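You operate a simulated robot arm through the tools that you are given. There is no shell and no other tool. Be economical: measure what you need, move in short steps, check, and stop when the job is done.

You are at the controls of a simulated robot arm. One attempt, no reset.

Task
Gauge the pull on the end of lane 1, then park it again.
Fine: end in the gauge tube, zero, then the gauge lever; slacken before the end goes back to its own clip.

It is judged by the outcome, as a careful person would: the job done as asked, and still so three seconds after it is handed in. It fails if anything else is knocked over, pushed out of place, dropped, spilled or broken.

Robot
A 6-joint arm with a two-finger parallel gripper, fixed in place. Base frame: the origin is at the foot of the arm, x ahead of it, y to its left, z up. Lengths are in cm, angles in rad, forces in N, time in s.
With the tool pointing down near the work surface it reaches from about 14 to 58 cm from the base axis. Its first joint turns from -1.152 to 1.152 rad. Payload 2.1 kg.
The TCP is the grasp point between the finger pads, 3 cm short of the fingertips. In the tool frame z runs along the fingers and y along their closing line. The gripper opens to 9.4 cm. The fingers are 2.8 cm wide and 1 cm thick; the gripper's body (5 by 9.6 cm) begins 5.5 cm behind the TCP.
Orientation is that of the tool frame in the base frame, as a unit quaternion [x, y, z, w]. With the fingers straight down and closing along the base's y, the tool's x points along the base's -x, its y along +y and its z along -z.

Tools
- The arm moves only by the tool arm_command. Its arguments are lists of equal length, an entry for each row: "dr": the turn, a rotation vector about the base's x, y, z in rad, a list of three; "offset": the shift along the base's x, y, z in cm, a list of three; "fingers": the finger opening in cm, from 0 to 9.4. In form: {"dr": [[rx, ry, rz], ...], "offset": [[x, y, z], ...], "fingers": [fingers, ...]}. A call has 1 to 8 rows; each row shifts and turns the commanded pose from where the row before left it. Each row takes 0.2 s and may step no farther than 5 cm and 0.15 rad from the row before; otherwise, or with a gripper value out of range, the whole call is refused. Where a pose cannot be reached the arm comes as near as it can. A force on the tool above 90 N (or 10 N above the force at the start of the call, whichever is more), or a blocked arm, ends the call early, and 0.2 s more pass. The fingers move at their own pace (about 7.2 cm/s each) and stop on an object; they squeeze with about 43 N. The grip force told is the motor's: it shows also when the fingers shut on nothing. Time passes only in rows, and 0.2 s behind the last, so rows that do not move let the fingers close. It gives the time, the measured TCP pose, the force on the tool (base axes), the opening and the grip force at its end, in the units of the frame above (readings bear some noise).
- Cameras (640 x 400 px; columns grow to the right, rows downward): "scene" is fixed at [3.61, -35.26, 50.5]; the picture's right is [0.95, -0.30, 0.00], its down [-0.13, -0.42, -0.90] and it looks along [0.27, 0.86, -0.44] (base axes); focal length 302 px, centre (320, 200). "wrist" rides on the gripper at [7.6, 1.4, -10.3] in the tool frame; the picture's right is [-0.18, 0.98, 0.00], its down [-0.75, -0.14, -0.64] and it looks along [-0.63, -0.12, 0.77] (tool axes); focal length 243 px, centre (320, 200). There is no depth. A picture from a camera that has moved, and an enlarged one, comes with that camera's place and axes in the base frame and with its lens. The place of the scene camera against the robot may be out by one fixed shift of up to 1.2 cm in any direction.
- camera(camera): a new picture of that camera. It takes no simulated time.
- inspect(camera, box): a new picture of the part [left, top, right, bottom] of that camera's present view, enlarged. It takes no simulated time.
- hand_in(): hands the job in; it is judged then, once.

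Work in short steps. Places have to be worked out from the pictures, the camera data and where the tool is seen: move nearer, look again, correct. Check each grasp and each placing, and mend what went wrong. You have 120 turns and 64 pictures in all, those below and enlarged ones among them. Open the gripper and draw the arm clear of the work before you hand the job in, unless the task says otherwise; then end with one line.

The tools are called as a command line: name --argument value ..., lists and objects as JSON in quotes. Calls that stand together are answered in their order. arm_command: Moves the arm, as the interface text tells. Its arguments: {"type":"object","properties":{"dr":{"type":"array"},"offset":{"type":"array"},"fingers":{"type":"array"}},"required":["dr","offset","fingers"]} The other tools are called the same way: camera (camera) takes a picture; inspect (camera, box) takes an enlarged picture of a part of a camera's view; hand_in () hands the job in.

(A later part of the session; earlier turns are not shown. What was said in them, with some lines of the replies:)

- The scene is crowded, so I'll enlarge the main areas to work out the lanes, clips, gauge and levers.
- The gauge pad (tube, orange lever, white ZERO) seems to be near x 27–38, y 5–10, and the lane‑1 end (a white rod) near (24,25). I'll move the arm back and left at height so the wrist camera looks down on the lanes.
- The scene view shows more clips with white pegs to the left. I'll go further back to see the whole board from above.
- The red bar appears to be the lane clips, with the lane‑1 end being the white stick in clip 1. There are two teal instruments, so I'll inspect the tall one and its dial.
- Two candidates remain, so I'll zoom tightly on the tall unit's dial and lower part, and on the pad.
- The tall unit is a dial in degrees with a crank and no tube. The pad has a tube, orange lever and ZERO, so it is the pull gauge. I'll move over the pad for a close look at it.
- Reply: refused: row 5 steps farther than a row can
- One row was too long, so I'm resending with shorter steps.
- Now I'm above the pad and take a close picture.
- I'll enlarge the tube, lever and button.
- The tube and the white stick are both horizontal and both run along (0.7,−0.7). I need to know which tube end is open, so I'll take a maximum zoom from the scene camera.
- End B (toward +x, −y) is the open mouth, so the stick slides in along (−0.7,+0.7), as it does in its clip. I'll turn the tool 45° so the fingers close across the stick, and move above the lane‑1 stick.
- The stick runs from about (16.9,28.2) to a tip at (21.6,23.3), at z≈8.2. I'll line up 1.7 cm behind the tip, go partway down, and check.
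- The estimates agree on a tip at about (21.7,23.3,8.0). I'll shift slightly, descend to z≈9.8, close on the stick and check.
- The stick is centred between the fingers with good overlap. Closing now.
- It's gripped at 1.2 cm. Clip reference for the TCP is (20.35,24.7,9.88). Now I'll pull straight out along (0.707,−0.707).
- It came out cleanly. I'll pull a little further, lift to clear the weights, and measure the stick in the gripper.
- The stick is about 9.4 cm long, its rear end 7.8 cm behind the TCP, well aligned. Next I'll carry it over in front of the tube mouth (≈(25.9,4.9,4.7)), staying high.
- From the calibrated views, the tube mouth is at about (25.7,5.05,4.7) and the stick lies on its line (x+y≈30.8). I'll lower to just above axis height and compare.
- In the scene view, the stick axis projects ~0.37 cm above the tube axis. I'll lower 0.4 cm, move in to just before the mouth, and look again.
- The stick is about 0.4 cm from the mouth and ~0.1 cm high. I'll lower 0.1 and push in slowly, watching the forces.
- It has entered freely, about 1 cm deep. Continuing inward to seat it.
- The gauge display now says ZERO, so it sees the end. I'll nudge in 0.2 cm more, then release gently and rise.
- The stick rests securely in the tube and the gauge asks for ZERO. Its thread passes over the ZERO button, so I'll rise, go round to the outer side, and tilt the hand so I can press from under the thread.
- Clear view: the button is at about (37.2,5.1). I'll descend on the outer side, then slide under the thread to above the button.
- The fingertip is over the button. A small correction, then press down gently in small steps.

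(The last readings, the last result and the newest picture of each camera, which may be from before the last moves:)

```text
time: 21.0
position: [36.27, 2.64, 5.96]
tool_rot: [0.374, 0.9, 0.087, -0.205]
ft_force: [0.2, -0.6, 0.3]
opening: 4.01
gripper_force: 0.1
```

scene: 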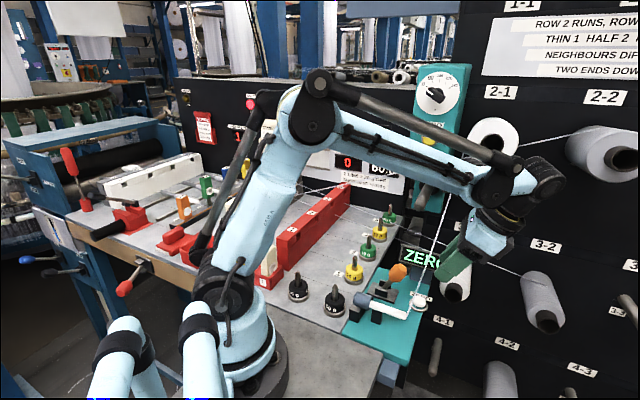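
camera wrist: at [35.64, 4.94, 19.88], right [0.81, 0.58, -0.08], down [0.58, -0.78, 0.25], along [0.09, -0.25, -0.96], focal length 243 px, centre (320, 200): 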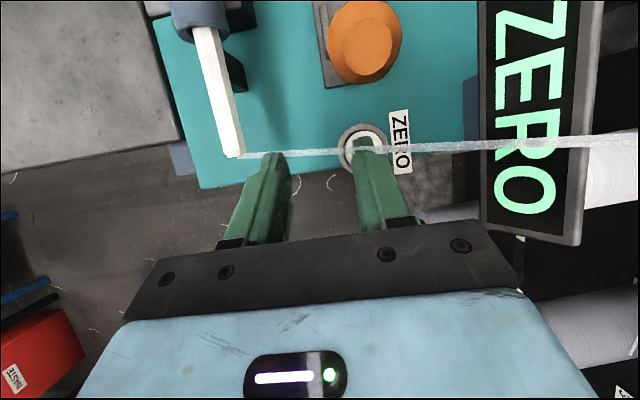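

No contact yet, so I continue down.

arm_command --dr '[[0, 0, 0], [0, 0, 0]]' --offset '[[0, 0, -0.3], [0, 0, -0.2]]' --fingers '[4, 4]'

inspect --camera "scene" --box '[370, 230, 490, 330]'

```text
time: 21.6
position: [36.27, 2.78, 5.6]
tool_rot: [0.373, 0.901, 0.086, -0.205]
ft_force: [0.2, 0.2, -0.3]
opening: 3.98
gripper_force: 0.1
```

```text
4.00 times, centred on (430, 280) of scene
camera zoom: at [3.61, -35.26, 50.5], right [0.95, -0.3, 0.0], down [-0.13, -0.42, -0.9], along [0.27, 0.86, -0.44], focal length 1208 px, centre (-120, -120)
```

zoom: 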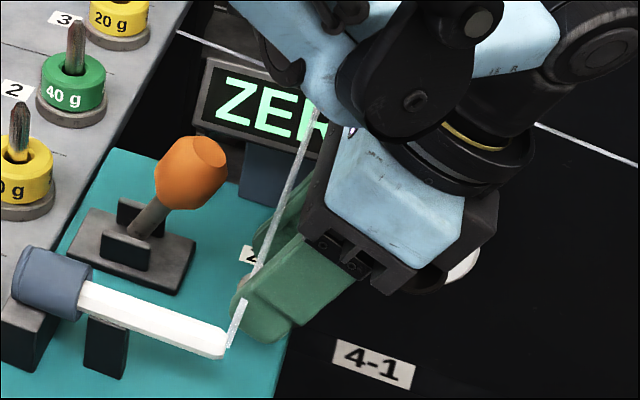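

Still free and still showing ZERO. Going down further in small steps.

arm_command --dr '[[0, 0, 0], [0, 0, 0]]' --offset '[[0, 0, -0.25], [0, 0, -0.25]]' --fingers '[4, 4]'

```text
time: 22.2
position: [36.35, 2.76, 4.98]
tool_rot: [0.374, 0.901, 0.087, -0.204]
ft_force: [-0.7, -0.8, 0.8]
opening: 3.95
gripper_force: 0.0
```

No contact yet. Lower again.

arm_command --dr '[[0, 0, 0], [0, 0, 0]]' --offset '[[0, 0, -0.2], [0, 0, -0.2]]' --fingers '[4, 4]'

camera --camera "wrist"

```text
time: 22.8
position: [36.26, 2.71, 4.53]
tool_rot: [0.372, 0.901, 0.087, -0.205]
ft_force: [-0.9, 0.5, 3.5]
opening: 4.01
gripper_force: 0.0
```

```text
16 pictures are left
camera wrist: at [35.49, 5.58, 17.19], right [0.81, 0.58, -0.08], down [0.58, -0.78, 0.25], along [0.09, -0.25, -0.96], focal length 243 px, centre (320, 200)
```

wrist: 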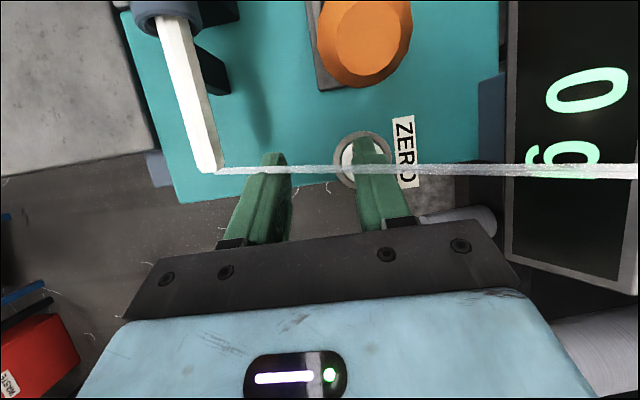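

The display reads "0 g", so zeroing worked (3.5 N contact). I'll retreat the same way, untilt, and cross back over near the stick tip.

arm_command --dr '[[0, 0, 0], [0, 0, 0], [0, 0, 0], [0, 0, 0], [-0.106, -0.106, 0], [-0.106, -0.106, 0], [-0.106, -0.106, 0], [0, 0, 0]]' --offset '[[0, 0, 0.8], [1.4, -1.4, 0.5], [1.4, -1.4, 2], [0, 0, 4], [-2.5, -2.5, 3], [-2.5, -2.5, 0], [-3, 3, 1], [-3, 3, 1]]' --fingers '[4, 4, 4, 4, 4, 4, 4, 4]'

arm_command --dr '[[0, 0, 0.143], [0, 0, 0.143], [0, 0, 0.143], [0, 0, 0.143], [0, 0, 0.143], [0, 0, 0.143]]' --offset '[[-1.5, 1.5, 0], [-1.5, 1.5, 0], [0, 0, 0], [0, 0, 0], [0, 0, 0], [0, 0, 0]]' --fingers '[5, 6, 6, 6, 6, 6]'

arm_command --dr '[[0, 0, 0.143], [0, 0, 0.143], [0, 0, 0.143], [0, 0, 0.143], [0, 0, 0.141], [0, 0, 0]]' --offset '[[1, 1, 0], [1, 1, 0], [1, 1, 0], [1, 1, 0], [1, 1, 0], [0, 0, 0]]' --fingers '[6, 6, 6, 6, 6, 6]'

camera --camera "wrist"

inspect --camera "scene" --box '[350, 220, 470, 330]'

```text
time: 24.6
position: [28.2, 0.62, 16.64]
tool_rot: [0.382, 0.924, 0.0, 0.001]
ft_force: [-0.5, 1.0, -0.4]
opening: 4.01
gripper_force: 0.0
```

```text
time: 26.0
position: [25.18, 3.85, 17.02]
tool_rot: [-0.038, 0.999, 0.001, 0.001]
ft_force: [-0.4, 0.1, 0.5]
opening: 6.0
gripper_force: 0.1
```

```text
time: 27.4
position: [30.26, 8.93, 16.95]
tool_rot: [-0.384, 0.923, 0.001, 0.0]
ft_force: [0.4, -0.3, -0.6]
opening: 6.0
gripper_force: 0.0
```

```text
15 pictures are left
camera wrist: at [23.73, 4.64, 27.17], right [-0.57, 0.82, 0.0], down [0.63, 0.43, 0.64], along [0.53, 0.37, -0.77], focal length 243 px, centre (320, 200)
```

wrist: 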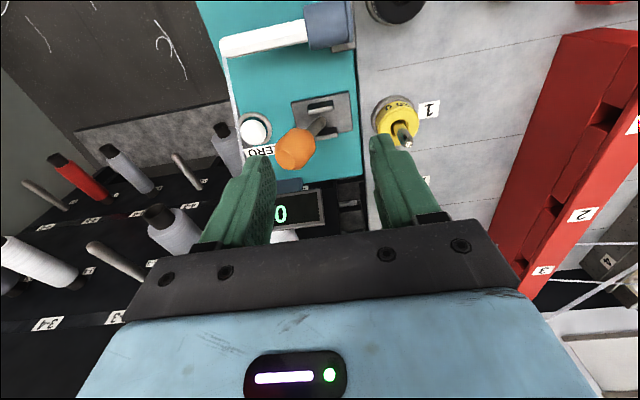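

```text
3.64 times, centred on (410, 275) of scene
camera zoom: at [3.61, -35.26, 50.5], right [0.95, -0.3, 0.0], down [-0.13, -0.42, -0.9], along [0.27, 0.86, -0.44], focal length 1098 px, centre (-7, -73)
```

zoom: 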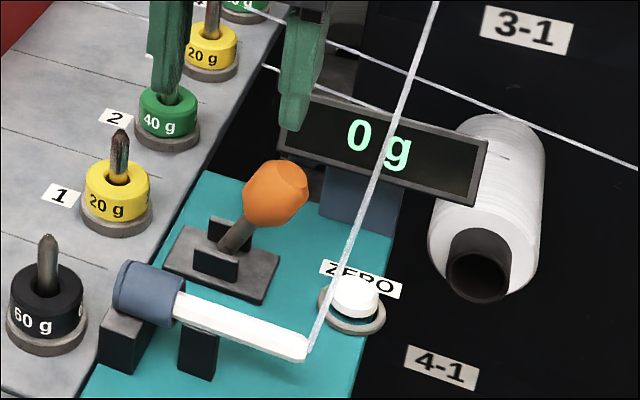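

The knob is at about (34.0,9.0,7) and the lever pivot at (32,10.5), with room to swing toward the operator side (−0.7,+0.7). I'll straddle the knob, biased away from the thread.

arm_command --dr '[[0, 0, 0], [0, 0, 0], [0, 0, 0], [0, 0, 0]]' --offset '[[3.0, 0.7, 0], [0, 0, -4], [0, 0, -4.8], [0, 0, 0]]' --fingers '[6, 6, 6, 6]'

inspect --camera "scene" --box '[350, 220, 470, 330]'

camera --camera "wrist"

```text
time: 28.4
position: [33.25, 9.46, 7.96]
tool_rot: [-0.384, 0.923, 0.001, 0.0]
ft_force: [-0.3, -1.1, 0.5]
opening: 5.97
gripper_force: 0.0
```

```text
3.64 times, centred on (410, 275) of scene
camera zoom: at [3.61, -35.26, 50.5], right [0.95, -0.3, 0.0], down [-0.13, -0.42, -0.9], along [0.27, 0.86, -0.44], focal length 1098 px, centre (-7, -73)
```

zoom: 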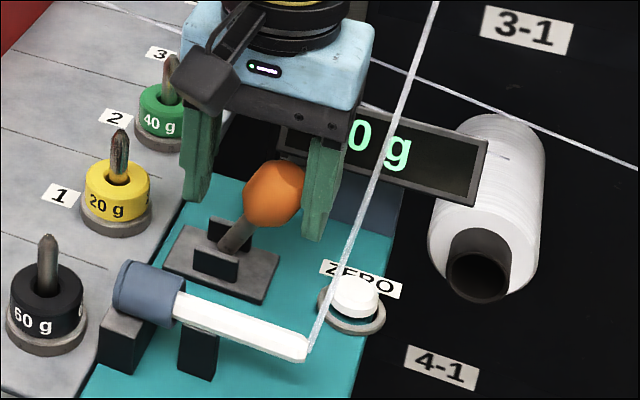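

```text
12 pictures are left
camera wrist: at [26.71, 5.25, 18.22], right [-0.57, 0.82, 0.0], down [0.63, 0.43, 0.64], along [0.53, 0.37, -0.77], focal length 243 px, centre (320, 200)
```

wrist: 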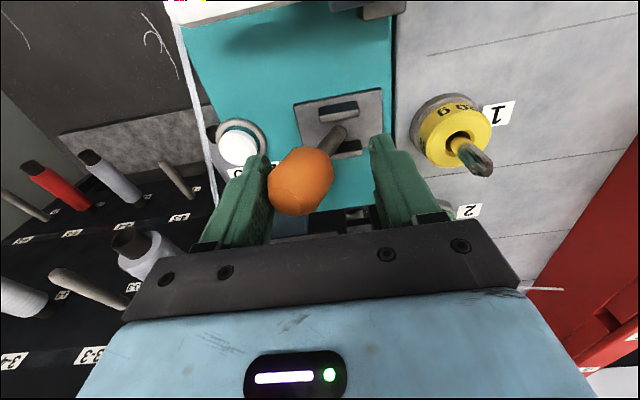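

The knob sits between the fingers. I'll push the lever toward (−0.7,+0.7) gently, reading the force.

arm_command --dr '[[0, 0, 0], [0, 0, 0], [0, 0, 0], [0, 0, 0]]' --offset '[[-0.5, 0.5, 0], [-0.4, 0.4, 0], [-0.4, 0.4, 0.1], [-0.4, 0.4, 0.1]]' --fingers '[6, 5.5, 5, 5]'

```text
time: 29.4
position: [31.62, 11.21, 8.36]
tool_rot: [-0.383, 0.924, 0.001, 0.0]
ft_force: [1.6, -0.7, -0.5]
opening: 5.09
gripper_force: 0.6
```

There's light resistance (~1.7 N), so the lever is moving. Continue.

arm_command --dr '[[0, 0, 0], [0, 0, 0], [0, 0, 0], [0, 0, 0]]' --offset '[[-0.4, 0.4, 0], [-0.4, 0.4, 0], [-0.4, 0.4, 0], [0, 0, 0]]' --fingers '[5, 5, 5, 5]'

inspect --camera "scene" --box '[350, 220, 470, 330]'

```text
time: 30.4
position: [30.28, 12.45, 8.33]
tool_rot: [-0.383, 0.924, 0.001, 0.0]
ft_force: [-0.3, -0.1, -0.1]
opening: 5.01
gripper_force: 0.1
```

```text
3.64 times, centred on (410, 275) of scene
camera zoom: at [3.61, -35.26, 50.5], right [0.95, -0.3, 0.0], down [-0.13, -0.42, -0.9], along [0.27, 0.86, -0.44], focal length 1098 px, centre (-7, -73)
```

zoom: 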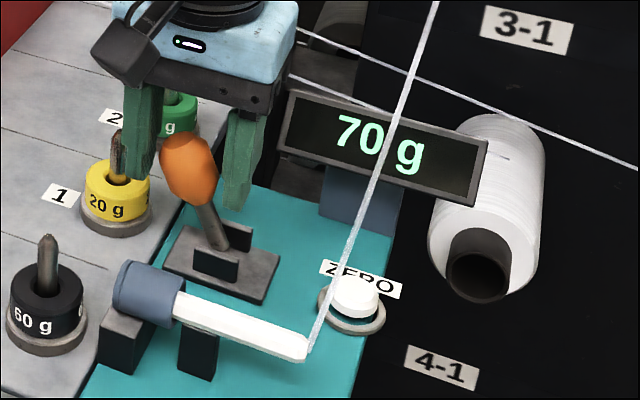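

The gauge reads 70 g, which matches the post 1 figure. I'll let it hold a moment, narrow the fingers round the knob, and return the lever to slacken.

arm_command --dr '[[0, 0, 0], [0, 0, 0], [0, 0, 0], [0, 0, 0], [0, 0, 0], [0, 0, 0], [0, 0, 0], [0, 0, 0]]' --offset '[[0, 0, 0], [0, 0, 0], [0, 0, 0], [0.4, -0.4, 0], [0.4, -0.4, 0], [0.4, -0.4, 0], [0.4, -0.4, 0], [0.4, -0.4, 0]]' --fingers '[5, 5, 4, 4, 4, 4, 4, 4]'

arm_command --dr '[[0, 0, 0], [0, 0, 0], [0, 0, 0], [0, 0, 0], [0, 0, 0]]' --offset '[[0.4, -0.4, 0], [0.4, -0.4, 0], [0.4, -0.4, 0], [0.3, -0.3, 0], [0, 0, 0]]' --fingers '[4, 4, 4, 4, 4]'

inspect --camera "scene" --box '[350, 220, 470, 330]'

```text
time: 32.2
position: [32.19, 10.6, 8.4]
tool_rot: [-0.383, 0.924, 0.001, 0.001]
ft_force: [-1.6, 1.4, 1.0]
opening: 4.1
gripper_force: 0.8
```

```text
time: 33.4
position: [33.88, 9.06, 8.39]
tool_rot: [-0.384, 0.924, 0.001, 0.001]
ft_force: [0.9, -0.3, 0.3]
opening: 4.03
gripper_force: 0.7
```

```text
3.64 times, centred on (410, 275) of scene
camera zoom: at [3.61, -35.26, 50.5], right [0.95, -0.3, 0.0], down [-0.13, -0.42, -0.9], along [0.27, 0.86, -0.44], focal length 1098 px, centre (-7, -73)
```

zoom: 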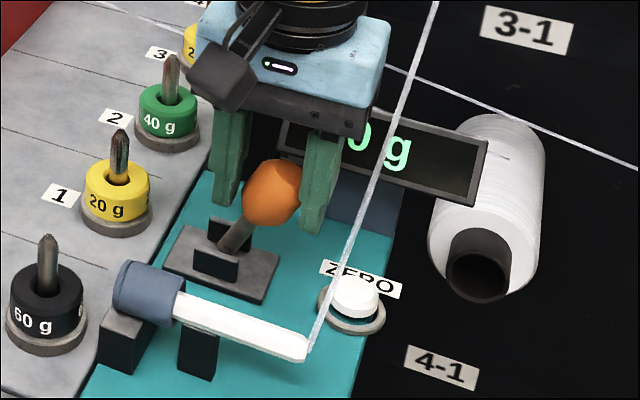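

The lever is back in its rest position. I'll rise straight up, back off and turn the hand back to grip the stick.

arm_command --dr '[[0, 0, 0], [0, 0, 0], [0, 0, 0], [0, 0, -0.143], [0, 0, -0.143], [0, 0, -0.143], [0, 0, -0.143], [0, 0, -0.143]]' --offset '[[-0.2, 0.2, 4], [0, 0, 4.5], [-3.4, -0.3, 0], [-1, -1, 0], [-1, -1, 0], [-1, -1, 0], [-1, -1, 0], [-1, -1, 0]]' --fingers '[4.2, 4.2, 4.2, 4, 4, 4, 4, 4]'

arm_command --dr '[[0, 0, -0.143], [0, 0, -0.143], [0, 0, -0.143], [0, 0, -0.143], [0, 0, -0.143], [0, 0, -0.141], [0, 0, 0]]' --offset '[[0, 0, 0], [0, 0, 0], [0, 0, 0], [0, 0, 0], [1.5, -1.5, 0], [1.5, -1.5, 0], [0, 0, 0]]' --fingers '[4, 4, 4, 4, 4, 4, 4]'

```text
time: 35.2
position: [25.0, 3.79, 16.93]
tool_rot: [-0.035, 0.999, 0.001, 0.0]
ft_force: [-0.3, -0.8, -0.5]
opening: 3.99
gripper_force: 0.0
```

```text
time: 36.8
position: [28.19, 0.86, 16.84]
tool_rot: [0.382, 0.924, 0.0, 0.001]
ft_force: [-0.4, 0.4, -0.3]
opening: 4.0
gripper_force: 0.0
```

Now I'll move to the release position over the stick, partway down, and verify the alignment.

arm_command --dr '[[0, 0, 0], [0, 0, 0], [0, 0, 0]]' --offset '[[1.4, 0.5, -2], [0, 0, -4], [0, 0, 0]]' --fingers '[3.6, 3.6, 3.6]'

inspect --camera "wrist" --box '[220, 0, 460, 200]'

```text
time: 37.6
position: [29.6, 1.38, 10.84]
tool_rot: [0.382, 0.924, 0.0, 0.001]
ft_force: [0.3, -0.6, 0.3]
opening: 3.61
gripper_force: 0.1
```

```text
2.00 times, centred on (340, 100) of wrist
camera zoom: at [25.13, 7.91, 21.06], right [0.82, 0.57, 0.0], down [0.43, -0.63, 0.64], along [0.37, -0.53, -0.77], focal length 485 px, centre (280, 400)
```

zoom: 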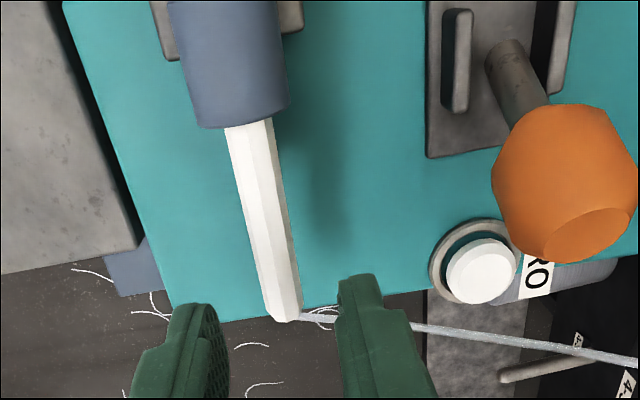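

The stick is well centred. Descend to the same grip height and close.

arm_command --dr '[[0, 0, 0], [0, 0, 0], [0, 0, 0], [0, 0, 0], [0, 0, 0], [0, 0, 0]]' --offset '[[0, 0, -2], [0, 0, -2], [0, 0, 0], [0, 0, 0], [0, 0, 0], [0, 0, 0]]' --fingers '[3.6, 3.6, 3.6, 2, 0.6, 0.6]'

```text
time: 39.0
position: [29.83, 1.37, 6.84]
tool_rot: [0.382, 0.924, 0.001, 0.001]
ft_force: [-2.4, -3.5, -5.2]
opening: 1.22
gripper_force: 43.3
```

Gripped (1.22 cm). Pulling straight out along (0.7,−0.7).

arm_command --dr '[[0, 0, 0], [0, 0, 0], [0, 0, 0], [0, 0, 0], [0, 0, 0], [0, 0, 0]]' --offset '[[0.5, -0.5, 0], [0.7, -0.7, 0], [0.7, -0.7, 0], [0.7, -0.7, 0], [0.7, -0.7, 0], [0, 0, 0]]' --fingers '[0.6, 0.6, 0.6, 0.6, 0.6, 0.6]'

inspect --camera "scene" --box '[350, 220, 470, 330]'

```text
time: 40.4
position: [33.01, -1.84, 6.92]
tool_rot: [0.382, 0.924, 0.0, 0.002]
ft_force: [-0.4, -0.4, -0.2]
opening: 1.2
gripper_force: 43.2
```

```text
3.64 times, centred on (410, 275) of scene
camera zoom: at [3.61, -35.26, 50.5], right [0.95, -0.3, 0.0], down [-0.13, -0.42, -0.9], along [0.27, 0.86, -0.44], focal length 1098 px, centre (-7, -73)
```

zoom: 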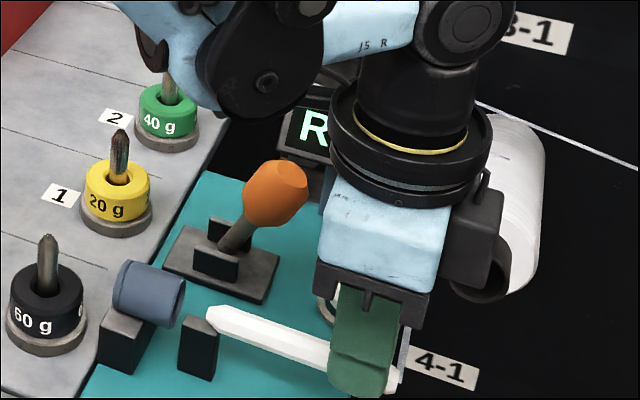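

It's out, and the display is back to READY. I'll lift and carry it back toward clip 1, staying high.

arm_command --dr '[[0, 0, 0], [0, 0, 0], [0, 0, 0], [0, 0, 0], [0, 0, 0], [0, 0, 0], [0, 0, 0], [0, 0, 0]]' --offset '[[0, 0, 4.5], [0, 0, 4.5], [-1.43, 3.72, 0], [-1.43, 3.72, 0], [-1.43, 3.72, 0], [-1.43, 3.72, 0], [-1.43, 3.72, 0], [-1.4, 3.7, 0]]' --fingers '[0.6, 0.6, 0.6, 0.6, 0.6, 0.6, 0.6, 0.6]'

camera --camera "wrist"

```text
time: 42.2
position: [24.2, 20.41, 15.7]
tool_rot: [0.382, 0.924, 0.001, 0.002]
ft_force: [-0.4, 0.4, -0.3]
opening: 1.21
gripper_force: 43.0
```

```text
7 pictures are left
camera wrist: at [19.7, 26.93, 25.96], right [0.82, 0.57, 0.0], down [0.43, -0.63, 0.64], along [0.37, -0.53, -0.77], focal length 243 px, centre (320, 200)
```

wrist: 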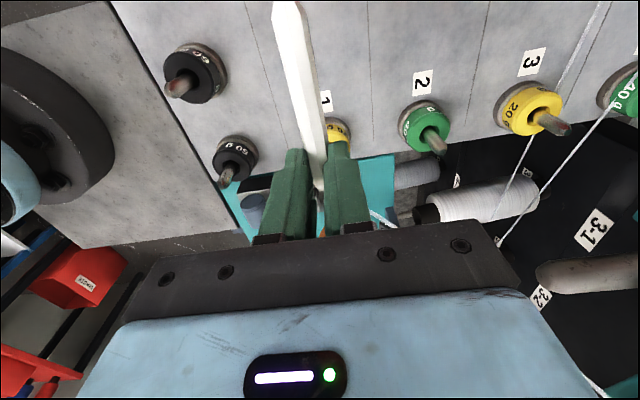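

The stick sits in the hand exactly as before. By my command bookkeeping, I'm at the clip pose plus (3.87,−4.12,+5.9). I'll correct 0.12 cm in each axis, lower in line with the slot, and look.

arm_command --dr '[[0, 0, 0], [0, 0, 0], [0, 0, 0], [0, 0, 0]]' --offset '[[0.12, 0.13, -3], [0, 0, -2.9], [-1.2, 1.2, 0], [0, 0, 0]]' --fingers '[0.6, 0.6, 0.6, 0.6]'

inspect --camera "scene" --box '[280, 200, 345, 260]'

```text
time: 43.2
position: [23.06, 21.63, 9.86]
tool_rot: [0.382, 0.924, 0.001, 0.001]
ft_force: [-0.7, -1.0, -0.1]
opening: 1.18
gripper_force: 42.9
```

```text
6.67 times, centred on (312, 230) of scene
camera zoom: at [3.61, -35.26, 50.5], right [0.95, -0.3, 0.0], down [-0.13, -0.42, -0.9], along [0.27, 0.86, -0.44], focal length 2014 px, centre (370, 0)
```

zoom: 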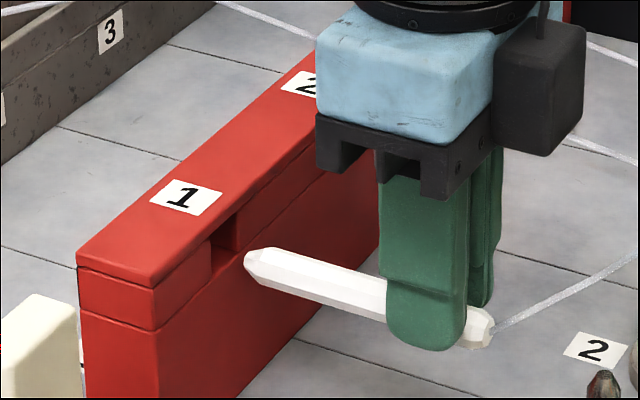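

The stick lines up with the clip‑1 slot. Sliding it in slowly along (−0.7,+0.7).

arm_command --dr '[[0, 0, 0], [0, 0, 0], [0, 0, 0], [0, 0, 0]]' --offset '[[-0.4, 0.4, 0], [-0.4, 0.4, 0], [-0.4, 0.4, 0], [0, 0, 0]]' --fingers '[0.6, 0.6, 0.6, 0.6]'

```text
time: 44.2
position: [22.01, 22.82, 9.87]
tool_rot: [0.382, 0.924, 0.0, 0.001]
ft_force: [0.0, 0.7, -0.3]
opening: 1.22
gripper_force: 42.9
```

No resistance, and the tip should now be about 1 cm inside. Continuing the rest of the way.

arm_command --dr '[[0, 0, 0], [0, 0, 0], [0, 0, 0], [0, 0, 0], [0, 0, 0]]' --offset '[[-0.4, 0.4, 0], [-0.4, 0.4, 0], [-0.4, 0.4, 0], [-0.4, 0.4, 0], [0, 0, 0]]' --fingers '[0.6, 0.6, 0.6, 0.6, 0.6]'

inspect --camera "scene" --box '[270, 190, 360, 260]'

```text
time: 45.4
position: [20.55, 24.51, 9.93]
tool_rot: [0.381, 0.924, 0.001, 0.001]
ft_force: [0.4, -0.8, 1.5]
opening: 1.22
gripper_force: 43.1
```

```text
5.71 times, centred on (315, 225) of scene
camera zoom: at [3.61, -35.26, 50.5], right [0.95, -0.3, 0.0], down [-0.13, -0.42, -0.9], along [0.27, 0.86, -0.44], focal length 1726 px, centre (349, 57)
```

zoom: 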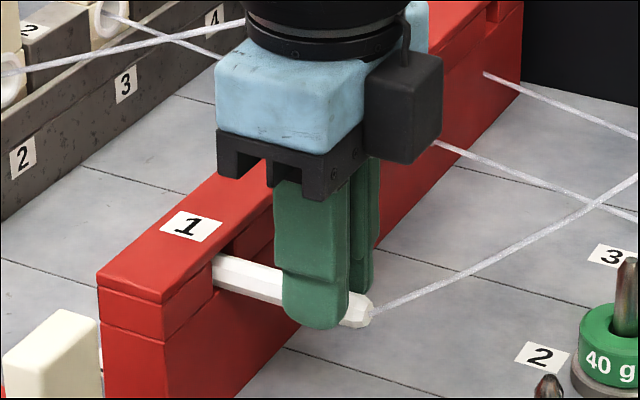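

It's nearly home, about 0.15–0.2 cm short of the original. I'll nudge it in and then release.

arm_command --dr '[[0, 0, 0], [0, 0, 0], [0, 0, 0]]' --offset '[[-0.12, 0.12, 0], [0, 0, 0], [0, 0, 0]]' --fingers '[0.6, 0.6, 0.6]'

arm_command --dr '[[0, 0, 0], [0, 0, 0], [0, 0, 0], [0, 0, 0]]' --offset '[[0, 0, 0], [0, 0, 0], [0, 0, 0], [0, 0, 0]]' --fingers '[1.6, 3, 4.5, 4.5]'

inspect --camera "scene" --box '[270, 190, 360, 260]'

```text
time: 46.2
position: [20.37, 24.66, 9.92]
tool_rot: [0.381, 0.924, 0.001, 0.002]
ft_force: [5.7, -6.2, 2.4]
opening: 1.24
gripper_force: 42.3
```

```text
time: 47.2
position: [20.4, 24.61, 9.86]
tool_rot: [0.382, 0.924, 0.001, 0.001]
ft_force: [0.3, 0.1, -0.4]
opening: 4.52
gripper_force: 0.1
```

```text
5.71 times, centred on (315, 225) of scene
camera zoom: at [3.61, -35.26, 50.5], right [0.95, -0.3, 0.0], down [-0.13, -0.42, -0.9], along [0.27, 0.86, -0.44], focal length 1726 px, centre (349, 57)
```

zoom: 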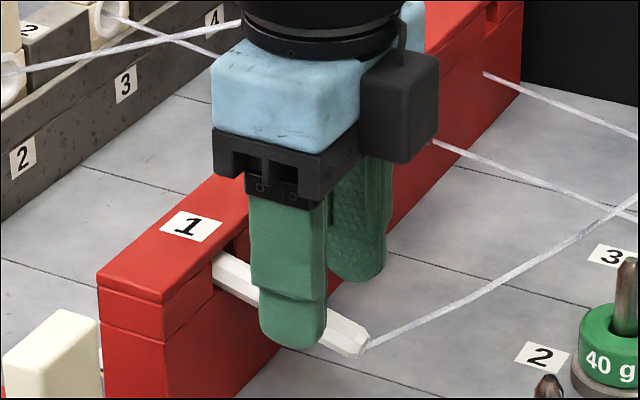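

It seated (firm contact), but on release the outer end drooped about 0.27 rad, so it isn't lying as it did. I'll tilt the hand to match, re‑grip, bring it level, and seat it properly.

arm_command --dr '[[0.095, 0.095, 0], [0.095, 0.095, 0], [0, 0, 0], [0, 0, 0], [0, 0, 0], [0, 0, 0]]' --offset '[[0.11, -0.11, -0.73], [0.11, -0.11, -0.73], [0, 0, 0], [0, 0, 0], [0, 0, 0], [0, 0, 0]]' --fingers '[4.5, 4.5, 4.5, 2, 0.6, 0.6]'

inspect --camera "scene" --box '[270, 190, 360, 260]'

```text
time: 48.6
position: [20.73, 24.51, 8.35]
tool_rot: [0.379, 0.916, 0.051, -0.122]
ft_force: [-0.2, -0.9, -0.2]
opening: 1.23
gripper_force: 42.7
```

```text
5.71 times, centred on (315, 225) of scene
camera zoom: at [3.61, -35.26, 50.5], right [0.95, -0.3, 0.0], down [-0.13, -0.42, -0.9], along [0.27, 0.86, -0.44], focal length 1726 px, centre (349, 57)
```

zoom: 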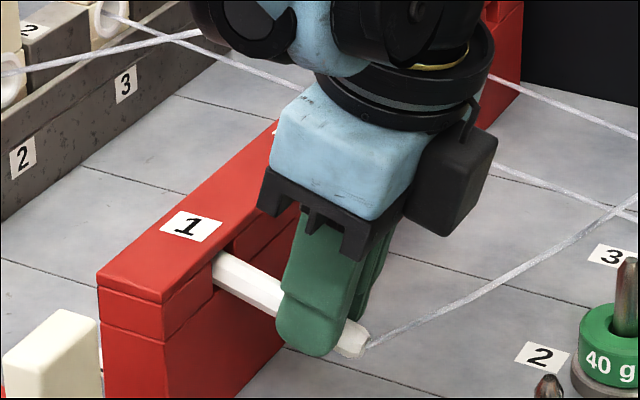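

It's firmly held. Bringing it level in small steps about the slot and reading the force.

arm_command --dr '[[-0.0475, -0.0475, 0], [-0.0475, -0.0475, 0], [-0.0475, -0.0475, 0], [-0.0475, -0.0475, 0], [0, 0, 0]]' --offset '[[-0.05, 0.05, 0.37], [-0.05, 0.05, 0.37], [-0.06, 0.06, 0.36], [-0.06, 0.06, 0.36], [0, 0, 0]]' --fingers '[0.6, 0.6, 0.6, 0.6, 0.6]'

```text
time: 49.8
position: [20.36, 24.55, 9.88]
tool_rot: [0.382, 0.924, 0.0, 0.003]
ft_force: [0.6, -0.9, -0.7]
opening: 1.21
gripper_force: 43.5
```

It's level with no strain. I'll press it gently inward to make sure it's against the clip's stop.

arm_command --dr '[[0, 0, 0], [0, 0, 0], [0, 0, 0]]' --offset '[[-0.1, 0.1, 0], [-0.1, 0.1, 0], [0, 0, 0]]' --fingers '[0.6, 0.6, 0.6]'

```text
time: 50.6
position: [20.14, 24.86, 9.97]
tool_rot: [0.382, 0.924, 0.001, 0.002]
ft_force: [0.6, 0.0, 0.6]
opening: 1.24
gripper_force: 42.8
```

No stop felt yet, so I go a little further in.

arm_command --dr '[[0, 0, 0], [0, 0, 0], [0, 0, 0]]' --offset '[[-0.1, 0.1, 0], [-0.1, 0.1, 0], [0, 0, 0]]' --fingers '[0.6, 0.6, 0.6]'

```text
time: 51.4
position: [20.15, 24.91, 10.02]
tool_rot: [0.382, 0.924, -0.001, 0.004]
ft_force: [14.6, -20.2, 2.2]
opening: 1.19
gripper_force: 43.3
```

It's against the stop now (25 N). I'll ease off a touch and look before releasing.

arm_command --dr '[[0, 0, 0], [0, 0, 0]]' --offset '[[0.1, -0.1, 0], [0, 0, 0]]' --fingers '[0.6, 0.6]'

inspect --camera "scene" --box '[270, 190, 360, 260]'

```text
time: 52.0
position: [20.06, 24.89, 9.8]
tool_rot: [0.382, 0.924, 0.0, 0.003]
ft_force: [10.9, -12.8, 1.2]
opening: 1.22
gripper_force: 43.0
```

```text
5.71 times, centred on (315, 225) of scene
camera zoom: at [3.61, -35.26, 50.5], right [0.95, -0.3, 0.0], down [-0.13, -0.42, -0.9], along [0.27, 0.86, -0.44], focal length 1726 px, centre (349, 57)
```

zoom: 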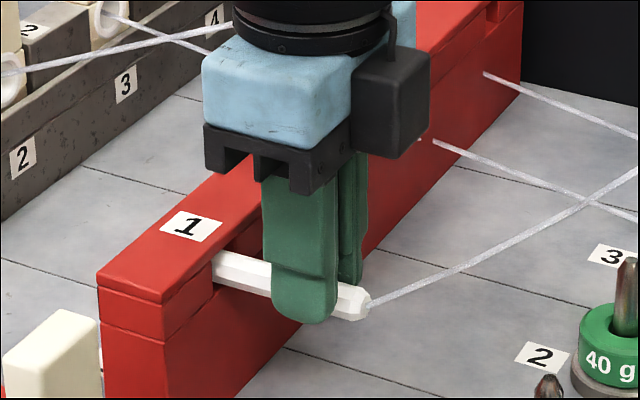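

The tip and thread now look identical to the original state. I'll take off the remaining push and release slowly.

arm_command --dr '[[0, 0, 0], [0, 0, 0], [0, 0, 0], [0, 0, 0], [0, 0, 0]]' --offset '[[0.07, -0.07, 0], [0, 0, 0], [0, 0, 0], [0, 0, 0], [0, 0, 0]]' --fingers '[0.6, 1.4, 2.4, 4, 4]'

inspect --camera "scene" --box '[270, 190, 360, 260]'

```text
time: 53.2
position: [20.09, 24.97, 9.98]
tool_rot: [0.382, 0.924, 0.001, 0.001]
ft_force: [0.4, 0.4, -0.7]
opening: 4.0
gripper_force: 0.1
```

```text
5.71 times, centred on (315, 225) of scene
camera zoom: at [3.61, -35.26, 50.5], right [0.95, -0.3, 0.0], down [-0.13, -0.42, -0.9], along [0.27, 0.86, -0.44], focal length 1726 px, centre (349, 57)
```

zoom: 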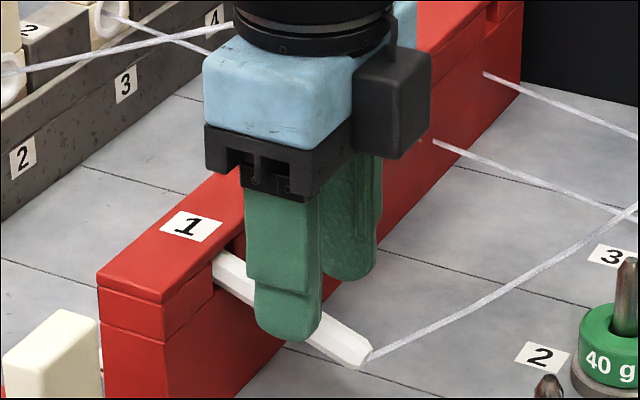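

Released, it droops again: the slot has headroom and the outer end is heavier. I'll try once more, releasing with no residual push (the earlier releases were loaded) in case the clip needs that to hold it level. First I re‑grip at the droop and bring it level.

arm_command --dr '[[0.106, 0.106, 0], [0.106, 0.106, 0], [0, 0, 0], [0, 0, 0], [0, 0, 0], [0, 0, 0]]' --offset '[[0.11, -0.11, -0.81], [0.11, -0.11, -0.81], [0, 0, 0], [0, 0, 0], [0, 0, 0], [0, 0, 0]]' --fingers '[4, 4, 4, 2, 0.6, 0.6]'

arm_command --dr '[[-0.053, -0.053, 0], [-0.053, -0.053, 0], [-0.053, -0.053, 0], [-0.053, -0.053, 0], [0, 0, 0]]' --offset '[[-0.055, 0.055, 0.4], [-0.055, 0.055, 0.4], [-0.055, 0.055, 0.41], [-0.055, 0.055, 0.41], [0, 0, 0]]' --fingers '[0.6, 0.6, 0.6, 0.6, 0.6]'

```text
time: 54.6
position: [20.46, 24.62, 8.34]
tool_rot: [0.378, 0.914, 0.059, -0.137]
ft_force: [-0.2, -0.5, 1.8]
opening: 1.2
gripper_force: 43.6
```

```text
time: 55.8
position: [20.13, 24.97, 9.94]
tool_rot: [0.383, 0.924, 0.001, 0.002]
ft_force: [0.2, 0.7, -0.5]
opening: 1.24
gripper_force: 43.0
```

Level, with no strain. Feeling for the stop in tiny steps.

arm_command --dr '[[0, 0, 0], [0, 0, 0]]' --offset '[[-0.08, 0.08, 0], [0, 0, 0]]' --fingers '[0.6, 0.6]'

arm_command --dr '[[0, 0, 0], [0, 0, 0]]' --offset '[[-0.07, 0.07, 0], [0, 0, 0]]' --fingers '[0.6, 0.6]'

```text
time: 56.4
position: [20.07, 24.96, 10.02]
tool_rot: [0.382, 0.924, 0.0, 0.002]
ft_force: [1.0, -0.2, -0.1]
opening: 1.23
gripper_force: 43.0
```

```text
time: 57.0
position: [19.94, 25.06, 9.97]
tool_rot: [0.382, 0.924, 0.001, 0.001]
ft_force: [1.0, -0.2, 0.0]
opening: 1.22
gripper_force: 43.4
```

arm_command --dr '[[0, 0, 0], [0, 0, 0]]' --offset '[[-0.08, 0.08, 0], [0, 0, 0]]' --fingers '[0.6, 0.6]'

arm_command --dr '[[0, 0, 0], [0, 0, 0]]' --offset '[[-0.07, 0.07, 0], [0, 0, 0]]' --fingers '[0.6, 0.6]'

```text
time: 57.6
position: [19.89, 24.97, 9.92]
tool_rot: [0.382, 0.924, 0.0, 0.001]
ft_force: [0.1, -1.1, 2.2]
opening: 1.23
gripper_force: 42.5
```

```text
time: 58.2
position: [19.68, 25.19, 10.0]
tool_rot: [0.382, 0.924, 0.0, 0.001]
ft_force: [-0.2, -0.4, -1.9]
opening: 1.23
gripper_force: 43.1
```

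The stick had slipped out slightly while drooped. Continuing to the stop.

arm_command --dr '[[0, 0, 0], [0, 0, 0]]' --offset '[[-0.07, 0.07, 0], [0, 0, 0]]' --fingers '[0.6, 0.6]'

arm_command --dr '[[0, 0, 0], [0, 0, 0]]' --offset '[[-0.07, 0.07, 0], [0, 0, 0]]' --fingers '[0.6, 0.6]'

```text
time: 58.8
position: [19.62, 25.14, 9.86]
tool_rot: [0.382, 0.924, 0.0, 0.002]
ft_force: [0.1, 0.3, -0.5]
opening: 1.24
gripper_force: 42.2
```

```text
time: 59.4
position: [19.63, 25.25, 9.84]
tool_rot: [0.382, 0.924, 0.001, 0.001]
ft_force: [-0.2, 0.2, -0.2]
opening: 1.23
gripper_force: 43.5
```

arm_command --dr '[[0, 0, 0], [0, 0, 0]]' --offset '[[-0.08, 0.08, 0], [0, 0, 0]]' --fingers '[0.6, 0.6]'

arm_command --dr '[[0, 0, 0], [0, 0, 0]]' --offset '[[-0.08, 0.08, 0], [0, 0, 0]]' --fingers '[0.6, 0.6]'

```text
time: 60.0
position: [19.61, 25.46, 9.94]
tool_rot: [0.382, 0.924, 0.001, 0.002]
ft_force: [0.3, 1.0, 0.2]
opening: 1.2
gripper_force: 43.1
```

```text
time: 60.6
position: [19.63, 25.38, 9.9]
tool_rot: [0.383, 0.924, 0.0, 0.003]
ft_force: [8.7, -7.2, 2.2]
opening: 1.23
gripper_force: 42.5
```

Stop found (11 N). I'll ease back to unload it, then open slowly.

arm_command --dr '[[0, 0, 0], [0, 0, 0]]' --offset '[[0.05, -0.05, 0], [0, 0, 0]]' --fingers '[0.6, 0.6]'

```text
time: 61.2
position: [19.58, 25.39, 9.88]
tool_rot: [0.382, 0.924, 0.0, 0.002]
ft_force: [9.1, -9.2, 3.8]
opening: 1.21
gripper_force: 42.6
```

arm_command --dr '[[0, 0, 0], [0, 0, 0]]' --offset '[[0.06, -0.06, 0], [0, 0, 0]]' --fingers '[0.6, 0.6]'

```text
time: 61.8
position: [19.48, 25.42, 9.85]
tool_rot: [0.382, 0.924, 0.002, 0.0]
ft_force: [3.9, -3.2, 2.2]
opening: 1.22
gripper_force: 42.6
```

arm_command --dr '[[0, 0, 0], [0, 0, 0], [0, 0, 0], [0, 0, 0], [0, 0, 0], [0, 0, 0]]' --offset '[[0.03, -0.03, 0], [0, 0, 0], [0, 0, 0], [0, 0, 0], [0, 0, 0], [0, 0, 0]]' --fingers '[0.6, 0.6, 1.3, 1.6, 2.5, 3.5]'

arm_command --dr '[[0, 0, 0], [0, 0, 0], [0, 0, 0], [0, 0, 0], [0, 0, 0]]' --offset '[[0, 0, 0.6], [0, 0, 0], [0, 0, 0], [0, 0, 0], [0, 0, 0]]' --fingers '[3.5, 2.4, 1.6, 0.8, 0.8]'

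```text
time: 63.2
position: [19.66, 25.27, 9.83]
tool_rot: [0.382, 0.924, 0.0, 0.001]
ft_force: [-0.1, 0.0, 0.5]
opening: 3.52
gripper_force: 0.0
```

```text
time: 64.4
position: [19.73, 25.37, 10.33]
tool_rot: [0.382, 0.924, 0.001, 0.001]
ft_force: [-1.3, -1.4, 3.0]
opening: 1.21
gripper_force: 43.2
```

It closed on the stick even 0.5 cm higher, which is promising. One more touch test, higher up.

arm_command --dr '[[0, 0, 0], [0, 0, 0], [0, 0, 0], [0, 0, 0], [0, 0, 0], [0, 0, 0], [0, 0, 0]]' --offset '[[0, 0, 0], [0, 0, 0], [0, 0, 0.5], [0, 0, 0], [0, 0, 0], [0, 0, 0], [0, 0, 0]]' --fingers '[2, 3, 3, 2, 1.5, 0.9, 0.9]'

```text
time: 66.0
position: [19.6, 25.26, 11.05]
tool_rot: [0.381, 0.924, 0.001, 0.002]
ft_force: [-0.1, 0.6, -0.3]
opening: 0.9
gripper_force: 0.1
```

The fingers missed it this time, so it rests partly lowered but in the clip. I'll open, rise clear, wait a few seconds, and use my last picture to judge stability.

arm_command --dr '[[0, 0, 0], [0, 0, 0], [0, 0, 0], [0, 0, 0], [0, 0, 0], [0, 0, 0], [0, 0, 0], [0, 0, 0]]' --offset '[[0, 0, 0], [0, 0, 0], [0, 0, 3], [0, 0, 4.5], [0, 0, 4.5], [-1, -3, 2], [-1, -3, 2], [0, 0, 0]]' --fingers '[2.5, 3.5, 3.5, 3.5, 3.5, 5, 6, 6]'

arm_command --dr '[[0, 0, 0], [0, 0, 0], [0, 0, 0], [0, 0, 0], [0, 0, 0], [0, 0, 0], [0, 0, 0], [0, 0, 0]]' --offset '[[1.5, -4, 1], [1.5, -4, 1], [0, 0, 0], [0, 0, 0], [0, 0, 0], [0, 0, 0], [0, 0, 0], [0, 0, 0]]' --fingers '[6, 6, 6, 6, 6, 6, 6, 6]'

inspect --camera "scene" --box '[270, 190, 360, 260]'

```text
time: 67.8
position: [17.75, 19.25, 26.87]
tool_rot: [0.383, 0.924, 0.0, 0.001]
ft_force: [-0.7, -1.3, -0.1]
opening: 6.01
gripper_force: 0.2
```

```text
time: 69.6
position: [20.79, 11.3, 29.05]
tool_rot: [0.382, 0.924, 0.001, 0.001]
ft_force: [-0.3, 0.1, -0.7]
opening: 6.01
gripper_force: 0.1
```

```text
5.71 times, centred on (315, 225) of scene
camera zoom: at [3.61, -35.26, 50.5], right [0.95, -0.3, 0.0], down [-0.13, -0.42, -0.9], along [0.27, 0.86, -0.44], focal length 1726 px, centre (349, 57)
```

zoom: 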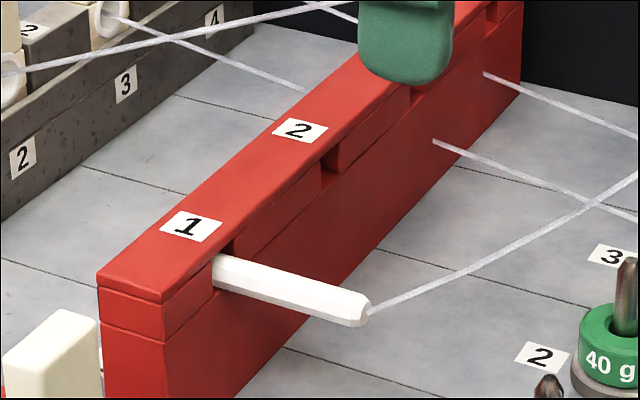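

After more than 3 s the stick lies in clip 1 almost exactly as at the start, with the lever slackened and nothing else disturbed. The arm is clear and the gripper open, so I'm handing in.

hand_in

```text
The job is handed in.
```

The lane 1 end was gauged at 70 g (zeroed first), the lever was slackened, and the end is back in clip 1, sitting slightly lower at its outer tip than at the start after drooping on two earlier releases.
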